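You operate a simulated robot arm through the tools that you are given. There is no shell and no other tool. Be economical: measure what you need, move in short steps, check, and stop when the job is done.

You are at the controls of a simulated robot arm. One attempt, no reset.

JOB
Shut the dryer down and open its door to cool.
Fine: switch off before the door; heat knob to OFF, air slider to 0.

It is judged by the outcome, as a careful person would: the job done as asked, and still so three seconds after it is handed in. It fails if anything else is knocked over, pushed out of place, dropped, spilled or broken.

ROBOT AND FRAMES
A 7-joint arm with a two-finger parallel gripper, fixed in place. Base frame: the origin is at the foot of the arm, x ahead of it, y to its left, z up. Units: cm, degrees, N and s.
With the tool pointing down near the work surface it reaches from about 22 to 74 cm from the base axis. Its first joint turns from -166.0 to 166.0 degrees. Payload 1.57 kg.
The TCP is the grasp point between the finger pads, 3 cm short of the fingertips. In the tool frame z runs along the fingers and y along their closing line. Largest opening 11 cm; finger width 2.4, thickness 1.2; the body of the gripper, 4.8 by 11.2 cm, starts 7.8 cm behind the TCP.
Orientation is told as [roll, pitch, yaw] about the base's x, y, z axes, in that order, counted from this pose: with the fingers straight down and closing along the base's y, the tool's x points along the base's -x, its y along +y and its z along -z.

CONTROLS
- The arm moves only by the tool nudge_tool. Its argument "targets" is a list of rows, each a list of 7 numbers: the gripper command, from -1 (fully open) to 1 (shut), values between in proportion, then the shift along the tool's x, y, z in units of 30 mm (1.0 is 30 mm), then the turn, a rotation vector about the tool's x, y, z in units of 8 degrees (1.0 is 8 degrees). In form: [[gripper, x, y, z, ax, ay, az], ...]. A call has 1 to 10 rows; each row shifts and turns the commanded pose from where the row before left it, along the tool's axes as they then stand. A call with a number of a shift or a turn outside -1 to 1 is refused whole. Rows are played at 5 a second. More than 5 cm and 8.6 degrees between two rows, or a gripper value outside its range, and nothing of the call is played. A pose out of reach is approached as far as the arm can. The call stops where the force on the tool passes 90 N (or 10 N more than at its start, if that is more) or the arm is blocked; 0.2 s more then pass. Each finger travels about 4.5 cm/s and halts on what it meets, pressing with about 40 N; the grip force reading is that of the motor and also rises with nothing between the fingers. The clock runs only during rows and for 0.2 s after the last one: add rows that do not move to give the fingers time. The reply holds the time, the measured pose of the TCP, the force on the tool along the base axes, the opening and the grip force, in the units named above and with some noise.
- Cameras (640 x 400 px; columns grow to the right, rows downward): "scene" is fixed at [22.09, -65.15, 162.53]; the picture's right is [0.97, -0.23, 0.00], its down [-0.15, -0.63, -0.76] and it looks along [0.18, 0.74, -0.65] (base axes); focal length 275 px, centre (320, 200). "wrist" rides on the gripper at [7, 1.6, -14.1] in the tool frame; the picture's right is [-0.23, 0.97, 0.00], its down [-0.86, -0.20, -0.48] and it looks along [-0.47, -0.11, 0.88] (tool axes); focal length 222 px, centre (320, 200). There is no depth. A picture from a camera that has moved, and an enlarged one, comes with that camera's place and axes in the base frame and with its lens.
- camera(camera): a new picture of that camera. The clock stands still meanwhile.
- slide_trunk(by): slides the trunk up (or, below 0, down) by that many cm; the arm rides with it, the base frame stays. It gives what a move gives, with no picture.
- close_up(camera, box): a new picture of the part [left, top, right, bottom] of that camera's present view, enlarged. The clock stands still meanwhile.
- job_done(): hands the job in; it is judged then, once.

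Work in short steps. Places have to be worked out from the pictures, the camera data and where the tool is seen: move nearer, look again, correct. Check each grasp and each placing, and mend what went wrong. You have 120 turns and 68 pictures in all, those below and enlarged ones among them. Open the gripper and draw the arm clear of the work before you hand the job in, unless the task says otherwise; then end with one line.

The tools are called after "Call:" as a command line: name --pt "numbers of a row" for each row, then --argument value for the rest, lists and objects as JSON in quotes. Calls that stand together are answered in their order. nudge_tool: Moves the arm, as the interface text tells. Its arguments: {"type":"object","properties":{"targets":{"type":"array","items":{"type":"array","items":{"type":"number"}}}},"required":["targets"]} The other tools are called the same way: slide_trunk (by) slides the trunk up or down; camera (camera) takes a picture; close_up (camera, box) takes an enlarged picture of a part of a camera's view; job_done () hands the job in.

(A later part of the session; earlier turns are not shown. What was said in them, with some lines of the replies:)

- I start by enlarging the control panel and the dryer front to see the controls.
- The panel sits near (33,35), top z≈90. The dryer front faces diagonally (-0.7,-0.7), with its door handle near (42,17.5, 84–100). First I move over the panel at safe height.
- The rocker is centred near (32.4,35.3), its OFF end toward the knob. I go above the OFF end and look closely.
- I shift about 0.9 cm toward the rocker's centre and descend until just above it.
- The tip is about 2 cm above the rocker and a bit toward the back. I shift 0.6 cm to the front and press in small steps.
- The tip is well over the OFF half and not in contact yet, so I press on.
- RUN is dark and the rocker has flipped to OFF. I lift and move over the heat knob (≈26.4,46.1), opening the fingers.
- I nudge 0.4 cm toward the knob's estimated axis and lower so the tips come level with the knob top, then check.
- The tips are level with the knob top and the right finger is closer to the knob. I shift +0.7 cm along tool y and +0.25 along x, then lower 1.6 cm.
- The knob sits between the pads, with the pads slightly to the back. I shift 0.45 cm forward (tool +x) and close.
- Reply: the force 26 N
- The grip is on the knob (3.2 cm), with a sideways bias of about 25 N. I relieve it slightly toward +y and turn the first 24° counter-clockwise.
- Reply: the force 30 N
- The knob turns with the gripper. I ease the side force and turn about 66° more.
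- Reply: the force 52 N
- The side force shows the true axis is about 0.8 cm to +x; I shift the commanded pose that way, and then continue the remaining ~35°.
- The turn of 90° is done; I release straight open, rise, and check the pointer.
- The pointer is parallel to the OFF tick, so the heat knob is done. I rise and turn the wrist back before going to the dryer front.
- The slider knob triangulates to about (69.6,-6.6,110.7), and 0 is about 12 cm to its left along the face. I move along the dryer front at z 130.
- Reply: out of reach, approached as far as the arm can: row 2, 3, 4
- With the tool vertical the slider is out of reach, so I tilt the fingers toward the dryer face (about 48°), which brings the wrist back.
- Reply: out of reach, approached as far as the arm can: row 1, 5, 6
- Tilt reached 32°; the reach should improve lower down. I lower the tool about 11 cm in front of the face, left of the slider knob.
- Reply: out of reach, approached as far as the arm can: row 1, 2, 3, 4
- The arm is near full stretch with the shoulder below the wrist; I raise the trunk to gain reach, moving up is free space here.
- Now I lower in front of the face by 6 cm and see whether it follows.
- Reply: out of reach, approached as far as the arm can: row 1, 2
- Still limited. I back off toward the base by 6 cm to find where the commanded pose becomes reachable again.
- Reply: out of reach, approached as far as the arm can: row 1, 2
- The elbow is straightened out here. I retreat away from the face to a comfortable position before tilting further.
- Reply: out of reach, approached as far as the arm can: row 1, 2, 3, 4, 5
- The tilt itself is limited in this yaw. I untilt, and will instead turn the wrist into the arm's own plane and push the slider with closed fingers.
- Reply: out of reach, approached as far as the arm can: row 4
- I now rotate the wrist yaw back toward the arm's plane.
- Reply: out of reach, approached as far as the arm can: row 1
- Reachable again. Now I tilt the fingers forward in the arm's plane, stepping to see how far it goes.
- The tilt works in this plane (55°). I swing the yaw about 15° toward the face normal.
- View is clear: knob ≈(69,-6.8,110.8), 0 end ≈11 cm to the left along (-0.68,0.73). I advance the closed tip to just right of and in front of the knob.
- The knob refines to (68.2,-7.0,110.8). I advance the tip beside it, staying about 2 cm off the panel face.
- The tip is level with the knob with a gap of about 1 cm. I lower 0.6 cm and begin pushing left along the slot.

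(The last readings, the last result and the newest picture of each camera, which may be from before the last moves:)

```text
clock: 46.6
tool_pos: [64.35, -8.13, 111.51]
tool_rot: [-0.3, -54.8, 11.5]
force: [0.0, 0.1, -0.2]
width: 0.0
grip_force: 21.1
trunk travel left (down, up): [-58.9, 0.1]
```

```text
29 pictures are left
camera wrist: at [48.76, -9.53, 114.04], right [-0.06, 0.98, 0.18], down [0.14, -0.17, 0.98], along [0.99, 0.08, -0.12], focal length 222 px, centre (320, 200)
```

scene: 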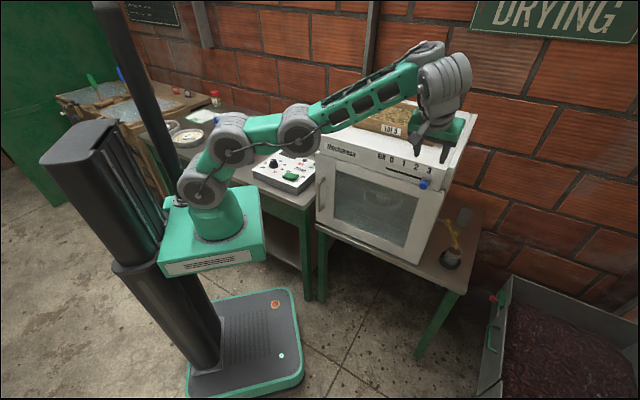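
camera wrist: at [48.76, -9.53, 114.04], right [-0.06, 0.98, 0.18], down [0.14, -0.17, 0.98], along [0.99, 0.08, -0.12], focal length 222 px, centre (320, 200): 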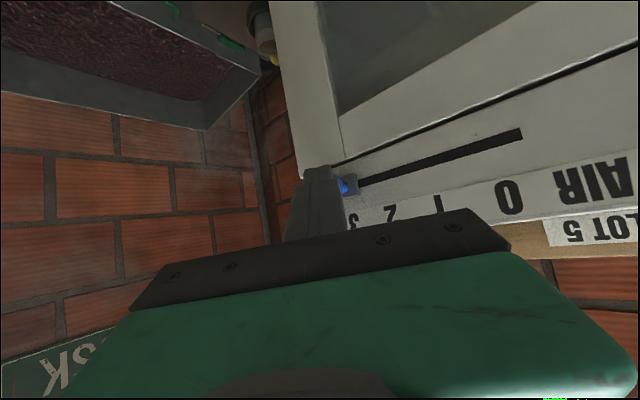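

The finger passed in front of the knob without touching. I back up, shift a bit further right, go 1.7 cm deeper toward the face, and look.

Call:
nudge_tool --pt "1 -0.15 -0.42 0.21 0 0 0" --pt "1 -0.15 -0.42 0.21 0 0 0" --pt "1 -0.15 -0.42 0.21 0 0 0" --pt "1 -0.1 -0.28 0.14 0 0 0" --pt "1 -0.14 0.15 0.2 0 0 0" --pt "1 -0.14 0.15 0.2 0 0 0" --pt "1 0 0 0 0 0 0"

Call:
close_up --camera "wrist" --box '[240, 100, 480, 250]'

Call:
close_up --camera "scene" --box '[380, 140, 460, 200]'

```text
clock: 48.2
tool_pos: [69.06, -11.34, 111.59]
tool_rot: [-0.3, -55.0, 11.4]
force: [0.2, 0.3, 0.2]
width: 0.01
grip_force: 21.2
trunk travel left (down, up): [-58.9, 0.1]
```

```text
2.67 times, centred on (360, 175) of wrist
camera zoom: at [53.55, -12.52, 114.06], right [-0.06, 0.98, 0.18], down [0.14, -0.17, 0.98], along [0.99, 0.08, -0.12], focal length 592 px, centre (213, 267)
```

zoom: 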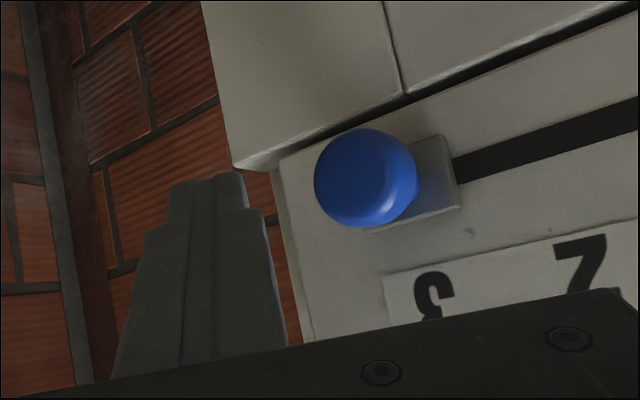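

```text
6.67 times, centred on (420, 170) of scene
camera zoom: at [22.09, -65.15, 162.53], right [0.97, -0.23, 0.0], down [-0.15, -0.63, -0.76], along [0.18, 0.74, -0.65], focal length 1831 px, centre (-347, 400)
```

zoom: 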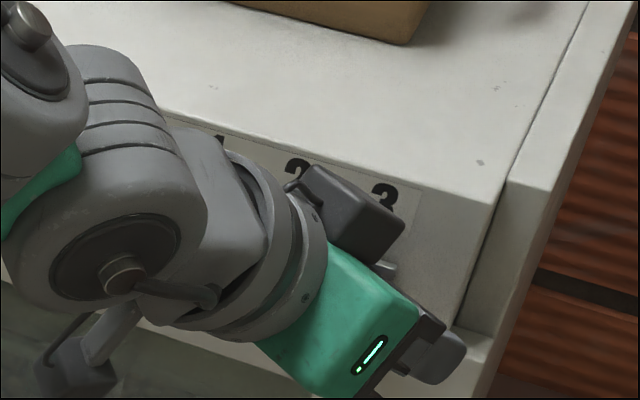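

The knob stands well out of its plate; the finger is beside it. I go 0.6 cm deeper and push left in small steps.

Call:
nudge_tool --pt "1 -0.1 0.1 0.14 0 0 0" --pt "1 0.15 0.42 -0.21 0 0 0" --pt "1 0.15 0.42 -0.21 0 0 0" --pt "1 0.15 0.42 -0.21 0 0 0" --pt "1 0 0 0 0 0 0"

Call:
camera --camera "wrist"

```text
clock: 49.4
tool_pos: [66.61, -7.52, 111.35]
tool_rot: [-0.2, -54.8, 11.3]
force: [-1.7, -2.0, -0.5]
width: 0.0
grip_force: 21.4
trunk travel left (down, up): [-58.9, 0.1]
```

```text
26 pictures are left
camera wrist: at [51.06, -8.83, 113.88], right [-0.06, 0.98, 0.18], down [0.14, -0.17, 0.98], along [0.99, 0.08, -0.12], focal length 222 px, centre (320, 200)
```

wrist: 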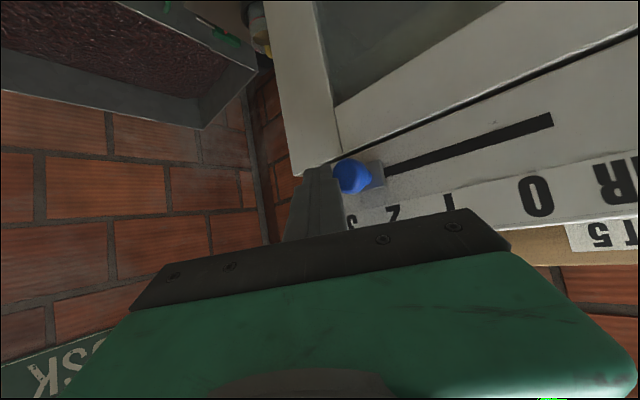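

Contact seems made and the slider starts to move. I push on.

Call:
nudge_tool --pt "1 0.15 0.42 -0.21 0 0 0" --pt "1 0.15 0.42 -0.21 0 0 0" --pt "1 0.15 0.42 -0.21 0 0 0" --pt "1 0 0 0 0 0 0"

Call:
camera --camera "wrist"

```text
clock: 50.4
tool_pos: [63.49, -4.15, 111.65]
tool_rot: [-0.4, -54.9, 11.3]
force: [-0.6, -0.1, -1.1]
width: 0.01
grip_force: 21.6
trunk travel left (down, up): [-58.9, 0.1]
```

```text
25 pictures are left
camera wrist: at [48.01, -5.48, 114.07], right [-0.06, 0.98, 0.18], down [0.14, -0.17, 0.98], along [0.99, 0.08, -0.12], focal length 222 px, centre (320, 200)
```

wrist: 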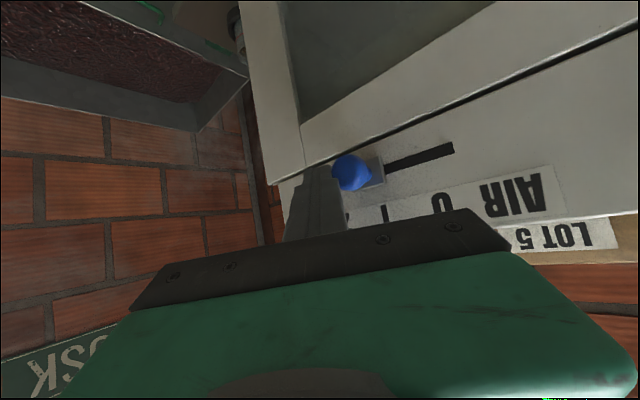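

The slider follows the finger; about 3.5–4 cm remain. I keep pushing, with smaller steps near the end.

Call:
nudge_tool --pt "1 0.15 0.42 -0.21 0 0 0" --pt "1 0.15 0.42 -0.21 0 0 0" --pt "1 0 0 0 0 0 0"

Call:
close_up --camera "wrist" --box '[280, 100, 520, 250]'

```text
clock: 51.2
tool_pos: [61.56, -2.2, 111.64]
tool_rot: [-0.3, -54.8, 11.4]
force: [-0.3, -0.6, -1.0]
width: 0.0
grip_force: 21.7
trunk travel left (down, up): [-58.9, 0.1]
```

```text
2.67 times, centred on (400, 175) of wrist
camera zoom: at [45.97, -3.34, 114.05], right [-0.06, 0.98, 0.18], down [0.14, -0.17, 0.98], along [0.99, 0.08, -0.12], focal length 592 px, centre (107, 267)
```

zoom: 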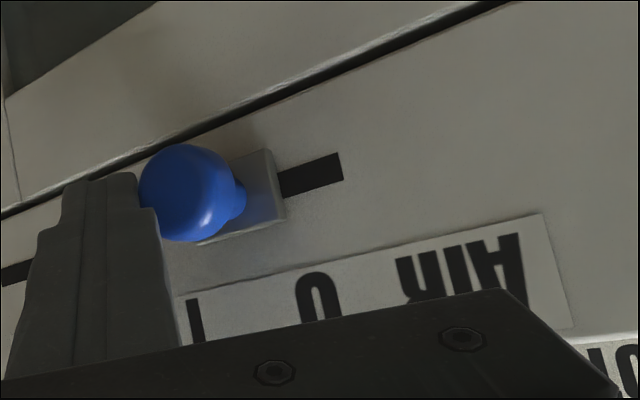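

About 1.4 cm remains until the plate meets the slot end at 0. I push with fine steps and watch the force.

Call:
nudge_tool --pt "1 0.075 0.21 -0.105 0 0 0" --pt "1 0.075 0.21 -0.105 0 0 0" --pt "1 0.04 0.1 -0.05 0 0 0" --pt "1 0 0 0 0 0 0"

Call:
close_up --camera "wrist" --box '[280, 100, 520, 250]'

```text
clock: 52.2
tool_pos: [60.18, -0.81, 111.51]
tool_rot: [-0.3, -54.9, 11.3]
force: [1.5, -2.0, -1.0]
width: 0.0
grip_force: 21.0
trunk travel left (down, up): [-58.9, 0.1]
```

```text
2.67 times, centred on (400, 175) of wrist
camera zoom: at [44.74, -2.05, 114.01], right [-0.06, 0.98, 0.18], down [0.14, -0.17, 0.98], along [0.99, 0.08, -0.12], focal length 592 px, centre (107, 267)
```

zoom: 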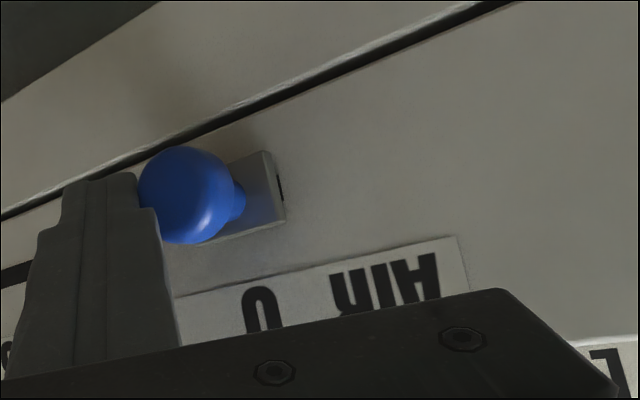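

The plate is nearly at the slot's end. I press a little more to seat it.

Call:
nudge_tool --pt "1 0.03 0.07 -0.035 0 0 0" --pt "1 0.03 0.07 -0.035 0 0 0" --pt "1 0.03 0.07 -0.035 0 0 0" --pt "1 0 0 0 0 0 0"

Call:
close_up --camera "wrist" --box '[280, 100, 520, 250]'

```text
clock: 53.2
tool_pos: [59.98, -0.67, 111.58]
tool_rot: [-0.3, -55.0, 11.2]
force: [21.3, -25.6, 1.3]
width: 0.0
grip_force: 21.1
trunk travel left (down, up): [-58.9, 0.1]
```

```text
2.67 times, centred on (400, 175) of wrist
camera zoom: at [44.43, -1.85, 114.02], right [-0.06, 0.98, 0.18], down [0.13, -0.17, 0.98], along [0.99, 0.08, -0.12], focal length 592 px, centre (107, 267)
```

zoom: 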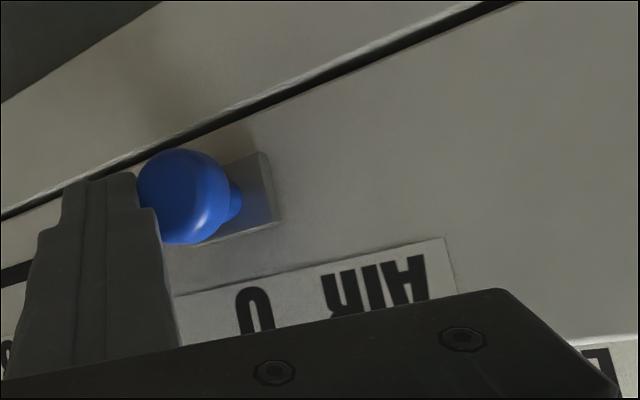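

33 N at the stop: slider is at 0. I back off to the right a little, then draw straight out from the face.

Call:
nudge_tool --pt "1 -0.1 -0.28 0.14 0 0 0" --pt "1 0.25 -0.26 -0.35 0 0 0" --pt "1 0.5 -0.52 -0.7 0 0 0" --pt "1 0.5 -0.52 -0.7 0 0 0" --pt "1 0 0 0 0 0 0"

Call:
nudge_tool --pt "1 0 0 0 0 1 0" --pt "1 0 0 0 0 1 0" --pt "1 0 0 0 0 1 0" --pt "1 0 0 0 0 1 0" --pt "1 0 0 0 0 1 0" --pt "1 0 0 0 0 1 0" --pt "1 0 0 0 0 0.87 0" --pt "-0.4 0 0 0 0 0 0"

Call:
camera --camera "scene"

```text
clock: 54.4
tool_pos: [54.82, -6.07, 111.24]
tool_rot: [-0.3, -54.9, 11.5]
force: [0.2, -0.6, 0.4]
width: 0.0
grip_force: 21.2
trunk travel left (down, up): [-58.9, 0.1]
```

```text
clock: 56.2
tool_pos: [54.84, -6.07, 111.5]
tool_rot: [-0.3, 0.2, 11.2]
force: [0.7, -0.4, 0.2]
width: 3.18
grip_force: 0.0
trunk travel left (down, up): [-58.9, 0.1]
```

```text
21 pictures are left
```

scene: 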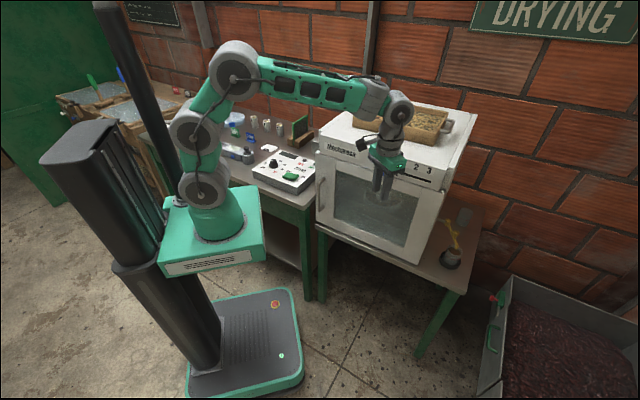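

The tool is vertical in front of the door. I yaw to 45° and travel left to in front of the handle, staying 10 cm out.

Call:
nudge_tool --pt "0 0 0 0 0 0 -1" --pt "0 0 0 0 0 0 -1" --pt "0 0 0 0 0 0 -1" --pt "0 0 0 0 0 0 -1" --pt "0 0 0 0 0 0 -0.2" --pt "0 0 1 0 0 0 0" --pt "0 0 1 0 0 0 0" --pt "0 0 1 0 0 0 0" --pt "0 0 1 0 0 0 0" --pt "0 0 1 0 0 0 0"

Call:
nudge_tool --pt "0 0 1 0 0 0 0" --pt "0 0 1 0 0 0 0" --pt "0 0 1 0 0 0 0" --pt "0 0 0.4 0 0 0 0" --pt "0 0 0 0 0 0 0"

Call:
camera --camera "wrist"

Call:
close_up --camera "scene" --box '[280, 110, 440, 230]'

```text
clock: 58.4
tool_pos: [44.15, 4.59, 111.29]
tool_rot: [-0.1, 0.1, 44.8]
force: [0.0, -0.4, 0.1]
width: 5.51
grip_force: 0.0
trunk travel left (down, up): [-58.9, 0.1]
```

```text
clock: 59.6
tool_pos: [36.96, 11.89, 111.33]
tool_rot: [-0.1, 0.1, 44.7]
force: [0.5, -0.5, 0.1]
width: 5.52
grip_force: 0.1
trunk travel left (down, up): [-58.9, 0.1]
```

```text
20 pictures are left
camera wrist: at [31.0, 8.36, 125.51], right [-0.52, 0.85, 0.0], down [0.75, 0.46, 0.48], along [0.41, 0.25, -0.88], focal length 222 px, centre (320, 200)
```

wrist: 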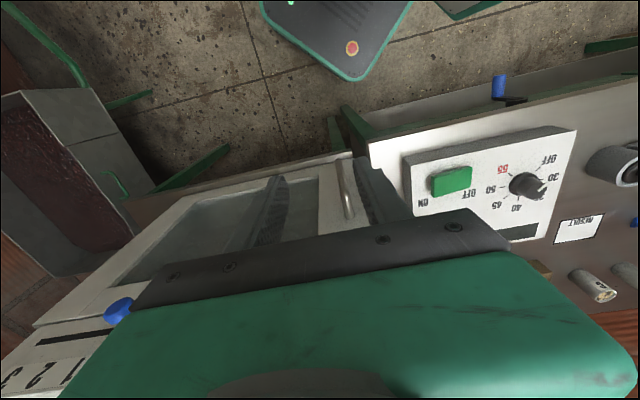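

```text
3.33 times, centred on (360, 170) of scene
camera zoom: at [22.09, -65.15, 162.53], right [0.97, -0.23, 0.0], down [-0.15, -0.63, -0.76], along [0.18, 0.74, -0.65], focal length 916 px, centre (187, 300)
```

zoom: 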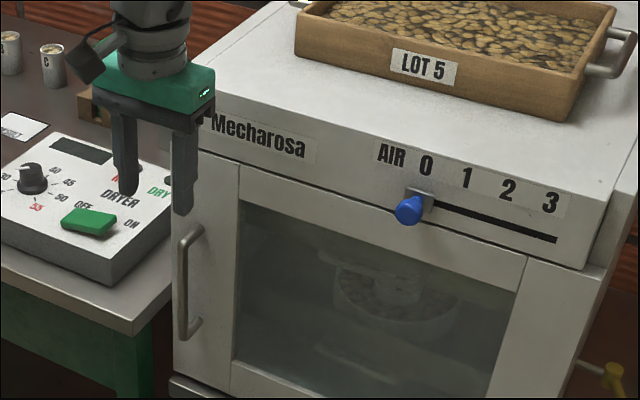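

The slider sits at 0. I enlarge the handle in the wrist view to locate the bar.

Call:
close_up --camera "wrist" --box '[260, 130, 440, 240]'

Call:
close_up --camera "scene" --box '[310, 140, 370, 220]'

```text
3.56 times, centred on (350, 185) of wrist
camera zoom: at [31.0, 8.36, 125.51], right [-0.52, 0.85, 0.0], down [0.75, 0.46, 0.48], along [0.41, 0.25, -0.88], focal length 790 px, centre (213, 253)
```

zoom: 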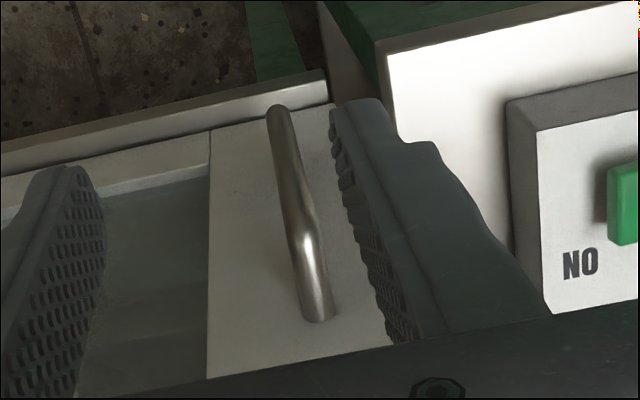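

```text
5.00 times, centred on (340, 180) of scene
camera zoom: at [22.09, -65.15, 162.53], right [0.97, -0.23, 0.0], down [-0.15, -0.63, -0.76], along [0.18, 0.74, -0.65], focal length 1374 px, centre (220, 300)
```

zoom: 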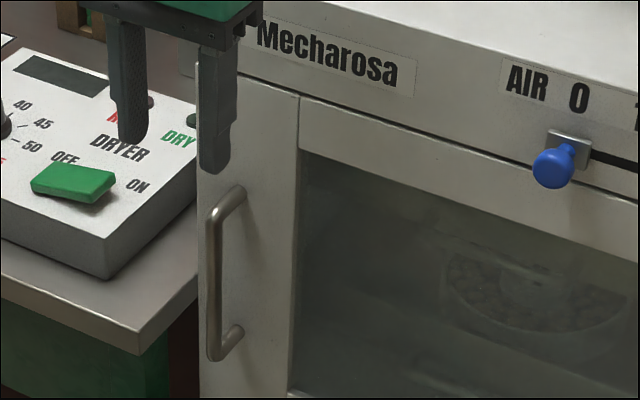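

The bar is vertical at about (42.0,19.0), z 84–97. I descend in front of it to z 94, align sideways, then close in partway and look.

Call:
nudge_tool --pt "0 0 0.25 1 0 0 0" --pt "0 0 0.24 1 0 0 0" --pt "0 0 0 1 0 0 0" --pt "0 0 0 1 0 0 0" --pt "0 0 0 1 0 0 0" --pt "0 0 0 0.77 0 0 0" --pt "0 -0.7 0 0 0 0 0" --pt "0 -0.7 0 0 0 0 0" --pt "0 0 0 0 0 0 0"

Call:
close_up --camera "wrist" --box '[220, 100, 460, 250]'

Call:
close_up --camera "scene" --box '[300, 140, 380, 220]'

```text
clock: 61.6
tool_pos: [39.21, 15.93, 94.17]
tool_rot: [0.0, 0.1, 44.8]
force: [0.4, 0.1, 0.6]
width: 5.49
grip_force: 0.0
trunk travel left (down, up): [-58.9, 0.1]
```

```text
2.67 times, centred on (340, 175) of wrist
camera zoom: at [33.1, 12.46, 108.4], right [-0.52, 0.85, 0.0], down [0.75, 0.46, 0.48], along [0.41, 0.25, -0.88], focal length 592 px, centre (267, 267)
```

zoom: 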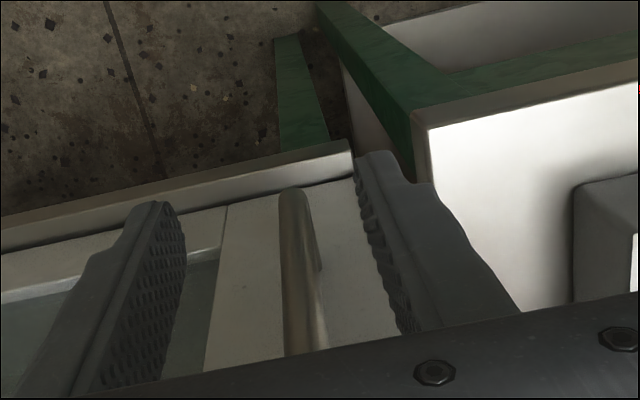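

```text
5.00 times, centred on (340, 180) of scene
camera zoom: at [22.09, -65.15, 162.53], right [0.97, -0.23, 0.0], down [-0.15, -0.63, -0.76], along [0.18, 0.74, -0.65], focal length 1374 px, centre (220, 300)
```

zoom: 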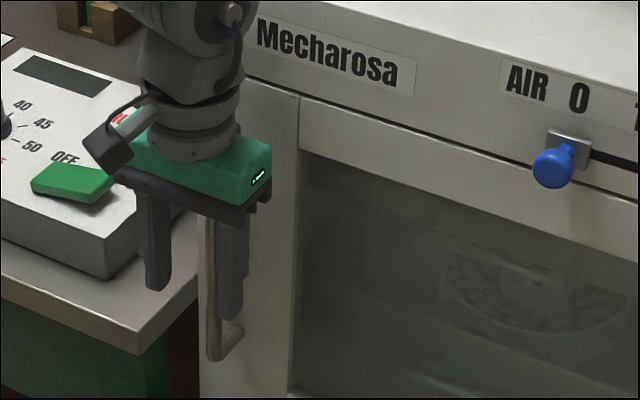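

The bar stands between the fingers. I move in 3.2 cm and close on it.

Call:
nudge_tool --pt "0 -0.4 0.08 0 0 0 0" --pt "0 -0.4 0 0 0 0 0" --pt "0 -0.27 0 0 0 0 0" --pt "0.4 0 0 0 0 0 0" --pt "1 0 0 0 0 0 0" --pt "1 0 0 0 0 0 0" --pt "1 0 0 0 0 0 0"

Call:
close_up --camera "wrist" --box '[220, 100, 460, 250]'

```text
clock: 63.2
tool_pos: [41.02, 18.23, 94.16]
tool_rot: [-0.1, 0.3, 44.9]
force: [-14.8, 12.7, 0.5]
width: 1.39
grip_force: 26.5
trunk travel left (down, up): [-58.9, 0.1]
```

```text
2.67 times, centred on (340, 175) of wrist
camera zoom: at [35.03, 14.85, 108.32], right [-0.53, 0.85, 0.0], down [0.75, 0.46, 0.48], along [0.41, 0.25, -0.88], focal length 592 px, centre (267, 267)
```

zoom: 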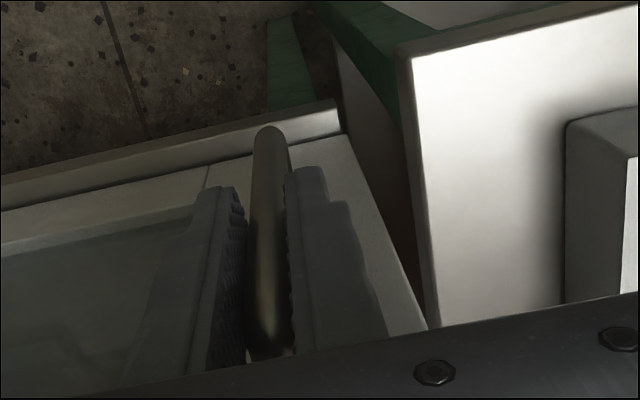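

The handle is gripped (1.4 cm). I relieve the side force and start pulling along the door's arc, turning with it.

Call:
nudge_tool --pt "1 0 0.1 0 0 0 0" --pt "1 0.3 -0.02 0 0 0 -0.15" --pt "1 0.35 -0.02 0 0 0 -0.16" --pt "1 0.5 -0.03 0 0 0 -0.25" --pt "1 0 0 0 0 0 0"

Call:
camera --camera "wrist"

```text
clock: 64.4
tool_pos: [39.14, 15.79, 94.0]
tool_rot: [-0.2, 0.0, 49.0]
force: [15.6, -9.6, 3.7]
width: 1.39
grip_force: 29.9
trunk travel left (down, up): [-58.9, 0.1]
```

```text
13 pictures are left
camera wrist: at [33.34, 11.72, 108.3], right [-0.59, 0.81, 0.0], down [0.71, 0.52, 0.48], along [0.39, 0.28, -0.88], focal length 222 px, centre (320, 200)
```

wrist: 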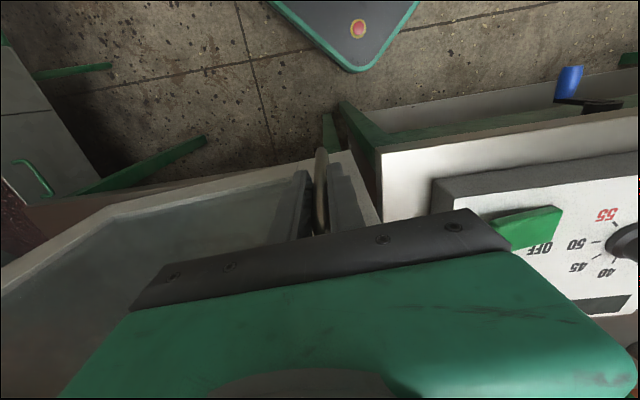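

The door is following. I continue the pull along the arc.

Call:
nudge_tool --pt "1 0.6 -0.1 0 0 0 -0.31" --pt "1 0.6 -0.04 0 0 0 -0.31" --pt "1 0.6 -0.04 0 0 0 -0.31" --pt "1 0.6 -0.04 0 0 0 -0.31" --pt "1 0 0 0 0 0 0"

```text
clock: 65.6
tool_pos: [35.65, 9.47, 93.99]
tool_rot: [-0.4, -0.2, 59.0]
force: [45.6, -20.9, 12.1]
width: 1.41
grip_force: 30.3
trunk travel left (down, up): [-58.9, 0.1]
```

A 50 N side force points to the hinge; I correct toward it and continue with a tighter arc.

Call:
nudge_tool --pt "1 0 -0.15 0 0 0 0" --pt "1 0 -0.15 0 0 0 0" --pt "1 0.6 -0.09 0 0 0 -0.31" --pt "1 0.6 -0.09 0 0 0 -0.31" --pt "1 0 0 0 0 0 0"

```text
clock: 66.8
tool_pos: [34.27, 5.97, 93.93]
tool_rot: [0.0, 0.0, 64.3]
force: [9.6, -2.8, 22.6]
width: 1.41
grip_force: 30.0
trunk travel left (down, up): [-58.9, 0.1]
```

Good, force is low. I continue four more steps.

Call:
nudge_tool --pt "1 0.6 -0.1 -0.06 0 0 -0.31" --pt "1 0.6 -0.1 0 0 0 -0.31" --pt "1 0.6 -0.1 0 0 0 -0.31" --pt "1 0.6 -0.1 0 0 0 -0.31" --pt "1 0 0 0 0 0 0"

Call:
camera --camera "scene"

```text
clock: 68.0
tool_pos: [32.5, -1.17, 94.31]
tool_rot: [0.4, 0.2, 74.1]
force: [-11.6, 1.9, -25.0]
width: 1.41
grip_force: 30.7
trunk travel left (down, up): [-58.9, 0.1]
```

```text
12 pictures are left
```

scene: 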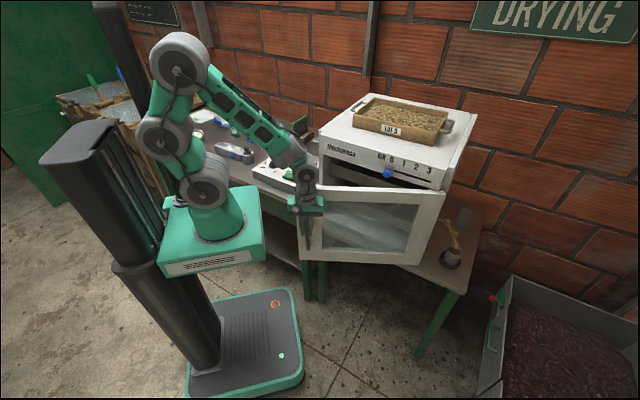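

The door is about 29° open. I keep pulling with fixed yaw, letting the round bar turn in the grip.

Call:
nudge_tool --pt "1 0.66 -0.1 0 0 0 0" --pt "1 0.66 -0.1 0 0 0 0" --pt "1 0.66 -0.1 0 0 0 0" --pt "1 0.66 -0.1 0 0 0 0" --pt "1 0 0 0 0 0 0"

```text
clock: 69.2
tool_pos: [31.74, -9.24, 94.32]
tool_rot: [-0.2, 0.3, 74.0]
force: [-11.9, 0.6, -5.3]
width: 1.43
grip_force: 30.4
trunk travel left (down, up): [-58.9, 0.1]
```

On track with low force; continuing to about 50°.

Call:
nudge_tool --pt "1 0.6 -0.18 0 0 0 0" --pt "1 0.6 -0.2 0 0 0 0" --pt "1 0.6 -0.2 0 0 0 0" --pt "1 0.6 -0.21 0 0 0 0" --pt "1 0 0 0 0 0 0"

Call:
camera --camera "scene"

```text
clock: 70.4
tool_pos: [32.18, -16.68, 94.44]
tool_rot: [-0.1, 0.2, 74.1]
force: [3.2, 1.0, 2.2]
width: 1.49
grip_force: 31.3
trunk travel left (down, up): [-58.9, 0.1]
```

```text
11 pictures are left
```

scene: 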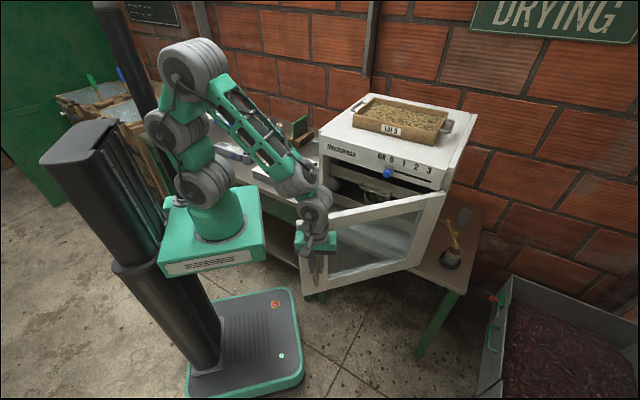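

Working well, about 50° open. I continue to roughly 60°, and then 70°.

Call:
nudge_tool --pt "1 0.55 -0.27 0 0 0 0" --pt "1 0.55 -0.29 0 0 0 0" --pt "1 0.55 -0.3 0 0 0 0" --pt "1 0.55 -0.31 0 0 0 0" --pt "1 0 0 0 0 0 0"

```text
clock: 71.6
tool_pos: [33.37, -24.24, 94.15]
tool_rot: [0.3, 0.1, 73.7]
force: [-0.4, 0.1, 0.4]
width: 0.01
grip_force: 21.4
trunk travel left (down, up): [-58.9, 0.1]
```

The bar slipped out of the pads (width 0). I look at where the door is.

Call:
camera --camera "scene"

Call:
camera --camera "wrist"

```text
10 pictures are left
```

scene: 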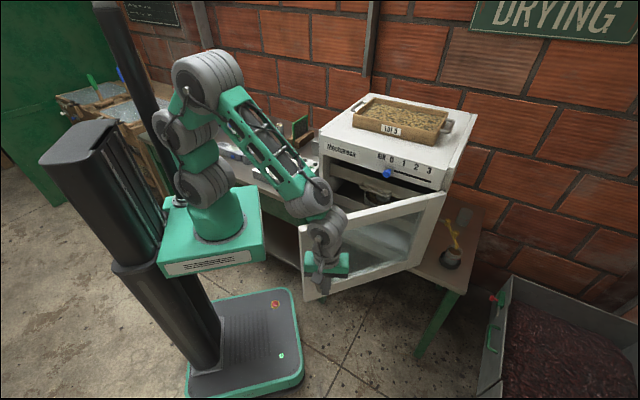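

```text
9 pictures are left
camera wrist: at [29.95, -30.26, 108.33], right [-0.87, 0.49, 0.0], down [0.43, 0.77, 0.48], along [0.23, 0.42, -0.88], focal length 222 px, centre (320, 200)
```

wrist: 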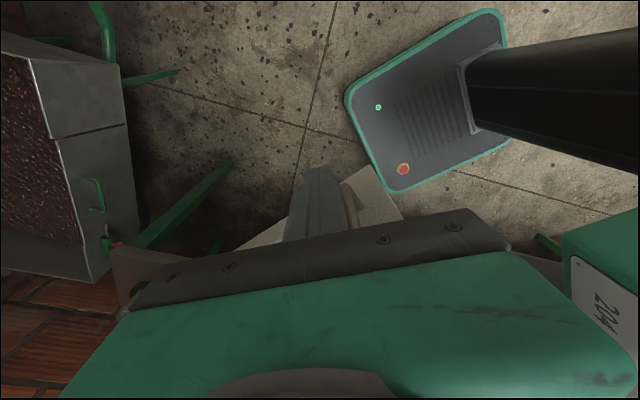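

The door is at about 52–55°. I rise over the door top and untwist the wrist, then go to its inner side to push it wider.

Call:
nudge_tool --pt "1 0 0 -1 0 0 0" --pt "1 0 0 -1 0 0 0" --pt "1 0 0 -1 0 0 0" --pt "1 0 0 -1 0 0 0" --pt "1 0 0 -1 0 0 1" --pt "1 0 0 -1 0 0 1" --pt "1 0 0 -1 0 0 1" --pt "1 0 0 -1 0 0 1" --pt "1 0 0 -0.5 0 0 1" --pt "1 0 0 0 0 0 1"

Call:
nudge_tool --pt "1 0 0 0 0 0 1" --pt "1 0 0 0 0 0 1" --pt "1 0 0 0 0 0 1" --pt "1 0 0 0 0 0 0"

```text
clock: 73.8
tool_pos: [33.4, -23.97, 119.99]
tool_rot: [-0.1, 0.0, 25.9]
force: [-0.6, 0.1, -0.1]
width: 0.01
grip_force: 20.8
trunk travel left (down, up): [-58.9, 0.1]
```

```text
clock: 74.8
tool_pos: [33.57, -24.04, 120.01]
tool_rot: [-0.2, -0.1, 1.9]
force: [0.5, 0.0, 0.2]
width: 0.0
grip_force: 21.0
trunk travel left (down, up): [-58.9, 0.1]
```

Now over to the inner side of the door at (42,-9), still above its top.

Call:
nudge_tool --pt "1 -0.57 1 0 0 0 0" --pt "1 -0.57 1 0 0 0 0" --pt "1 -0.57 1 0 0 0 0" --pt "1 -0.57 1 0 0 0 0" --pt "1 -0.57 1 0 0 0 0" --pt "1 0 0 0 0 0 0"

Call:
camera --camera "wrist"

```text
clock: 76.2
tool_pos: [41.77, -8.5, 119.65]
tool_rot: [-0.2, -0.1, 2.0]
force: [0.3, -0.5, -0.6]
width: 0.0
grip_force: 21.2
trunk travel left (down, up): [-58.9, 0.1]
```

```text
8 pictures are left
camera wrist: at [34.81, -6.88, 133.94], right [0.19, 0.98, 0.0], down [0.86, -0.17, 0.48], along [0.47, -0.1, -0.88], focal length 222 px, centre (320, 200)
```

wrist: 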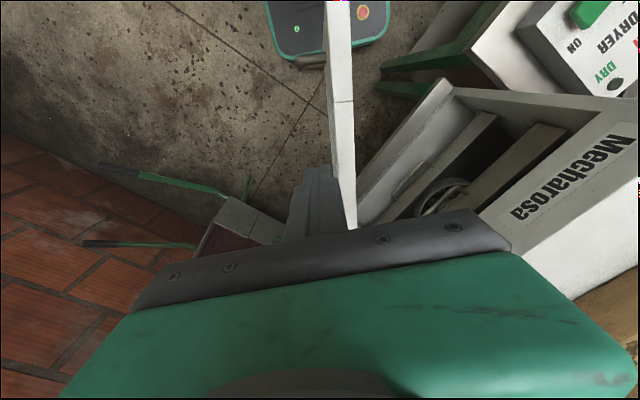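

The door's top edge lies at about y≈-6 (door ≈42° open), so the tool is still on the outer side. I move to y≈+1, then descend inside.

Call:
nudge_tool --pt "1 0 1 0 0 0 0" --pt "1 0 1 0 0 0 0" --pt "1 0 1 0 0 0 0" --pt "1 0 0.2 0 0 0 0" --pt "1 0 0 1 0 0 0" --pt "1 0 0 1 0 0 0" --pt "1 0 0 1 0 0 0" --pt "1 0 0 1 0 0 0" --pt "1 0 0 1 0 0 0" --pt "1 0 0 1 0 0 0"

Call:
camera --camera "scene"

```text
clock: 78.4
tool_pos: [41.23, 1.02, 101.72]
tool_rot: [-0.1, 0.1, 2.0]
force: [-0.7, -0.4, 0.3]
width: 0.0
grip_force: 21.6
trunk travel left (down, up): [-58.9, 0.1]
```

```text
7 pictures are left
```

scene: 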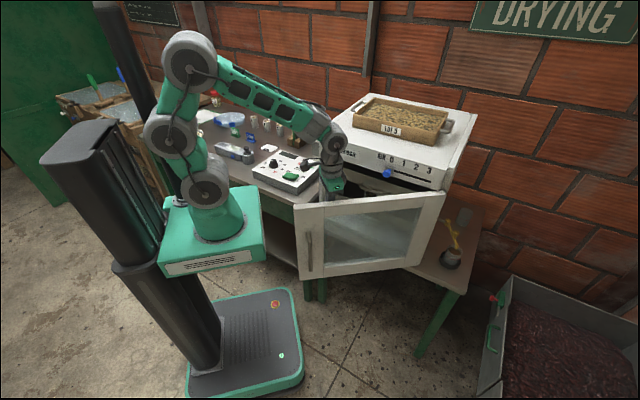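

The tool is inside the half-open door. I push it outward along the arc in slow steps.

Call:
nudge_tool --pt "1 0 -0.5 0 0 0 0" --pt "1 0 -0.5 0 0 0 0" --pt "1 0 -0.5 0 0 0 0" --pt "1 0 -0.5 0 0 0 0" --pt "1 0 -0.5 0 0 0 0" --pt "1 -0.03 -0.5 0 0 0 0" --pt "1 -0.05 -0.5 0 0 0 0" --pt "1 -0.05 -0.5 0 0 0 0" --pt "1 -0.06 -0.5 0 0 0 0" --pt "1 0 0 0 0 0 0"

```text
clock: 80.6
tool_pos: [42.4, -12.8, 101.89]
tool_rot: [-0.1, 0.0, 1.9]
force: [0.1, -0.3, -0.2]
width: 0.0
grip_force: 21.6
trunk travel left (down, up): [-58.9, 0.1]
```

Call:
nudge_tool --pt "1 -0.12 -0.48 0 0 0 0" --pt "1 -0.12 -0.48 0 0 0 0" --pt "1 -0.13 -0.47 0 0 0 0" --pt "1 -0.13 -0.47 0 0 0 0" --pt "1 -0.2 -0.45 0 0 0 0" --pt "1 -0.2 -0.45 0 0 0 0" --pt "1 -0.22 -0.43 0 0 0 0" --pt "1 -0.22 -0.43 0 0 0 0" --pt "1 0 0 0 0 0 0"

Call:
camera --camera "scene"

```text
clock: 82.6
tool_pos: [46.77, -23.61, 101.77]
tool_rot: [-0.1, 0.1, 2.1]
force: [0.4, 0.7, 0.3]
width: 0.02
grip_force: 21.3
trunk travel left (down, up): [-58.9, 0.1]
```

```text
6 pictures are left
```

scene: 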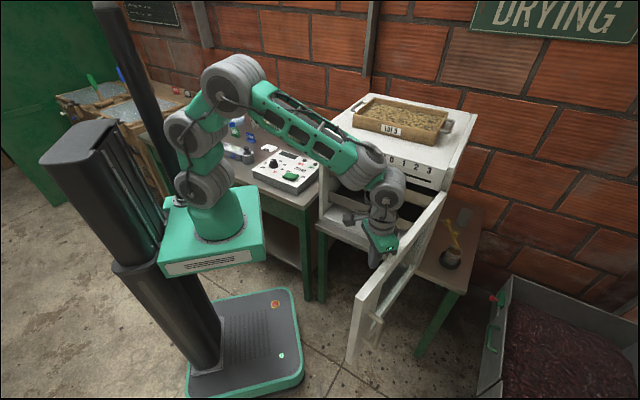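

The door is now about 80° open. I nudge it slightly more, then withdraw inward and up.

Call:
nudge_tool --pt "1 -0.28 -0.4 0 0 0 0" --pt "1 -0.28 -0.4 0 0 0 0" --pt "1 0 0 0 0 0 0" --pt "1 0.5 0.5 0 0 0 0" --pt "1 0.5 0.5 0 0 0 0" --pt "1 0.4 0 -1 0 0 0" --pt "1 0.4 0 -1 0 0 0" --pt "1 0.4 0 -1 0 0 0" --pt "1 0.4 0 -1 0 0 0" --pt "1 0.4 0 -1 0 0 0"

Call:
nudge_tool --pt "-0.5 0.6 0.3 -1 0 0 0" --pt "-1 0.6 0.3 -1 0 0 0" --pt "-1 0.6 0.3 -0.5 0 0 0" --pt "-1 0 0 0 0 0 0" --pt "-1 0 0 0 0 0 0"

Call:
camera --camera "scene"

Call:
close_up --camera "scene" --box '[230, 130, 450, 270]'

```text
clock: 84.8
tool_pos: [39.35, -23.14, 116.9]
tool_rot: [-0.1, 0.0, 2.0]
force: [-0.2, 0.8, 0.0]
width: 0.01
grip_force: 21.6
trunk travel left (down, up): [-58.9, 0.1]
```

```text
clock: 86.0
tool_pos: [33.99, -20.7, 124.5]
tool_rot: [-0.2, 0.1, 2.0]
force: [0.5, 0.2, 0.1]
width: 10.2
grip_force: 0.1
trunk travel left (down, up): [-58.9, 0.1]
```

```text
5 pictures are left
```

scene: 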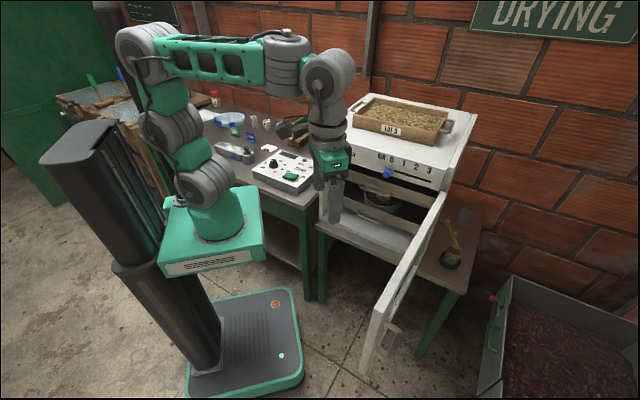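

```text
2.86 times, centred on (340, 200) of scene
camera zoom: at [22.09, -65.15, 162.53], right [0.97, -0.23, 0.0], down [-0.15, -0.63, -0.76], along [0.18, 0.74, -0.65], focal length 785 px, centre (263, 200)
```

zoom: 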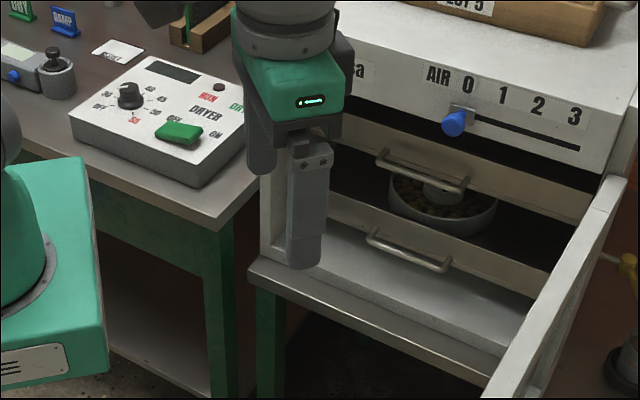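

The door is wide open and the slider is at 0. One last close look at the panel to confirm the knob and switch.

Call:
close_up --camera "scene" --box '[240, 120, 320, 195]'

```text
5.33 times, centred on (280, 158) of scene
camera zoom: at [22.09, -65.15, 162.53], right [0.97, -0.23, 0.0], down [-0.15, -0.63, -0.76], along [0.18, 0.74, -0.65], focal length 1465 px, centre (533, 427)
```

zoom: 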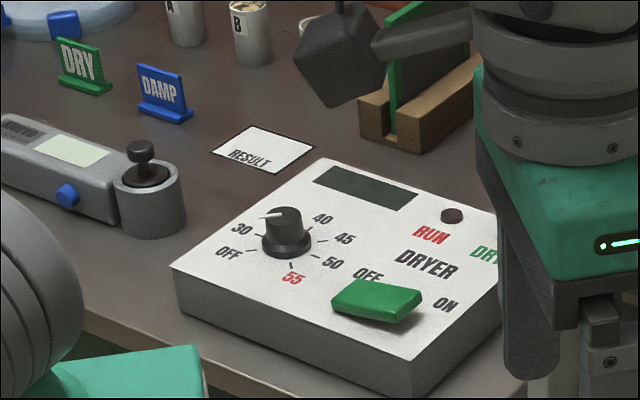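

The pointer lines up with OFF, the RUN light is dark, the slider is at 0, the door is wide open, and the arm is clear with the gripper open. I hand in.

Call:
job_done

```text
The job is handed in.
```

The dryer is shut down: it was switched off first, the heat knob is at OFF, the air slider is at 0, and the door is open to cool (roughly 80–90°), with the arm clear and the gripper open.
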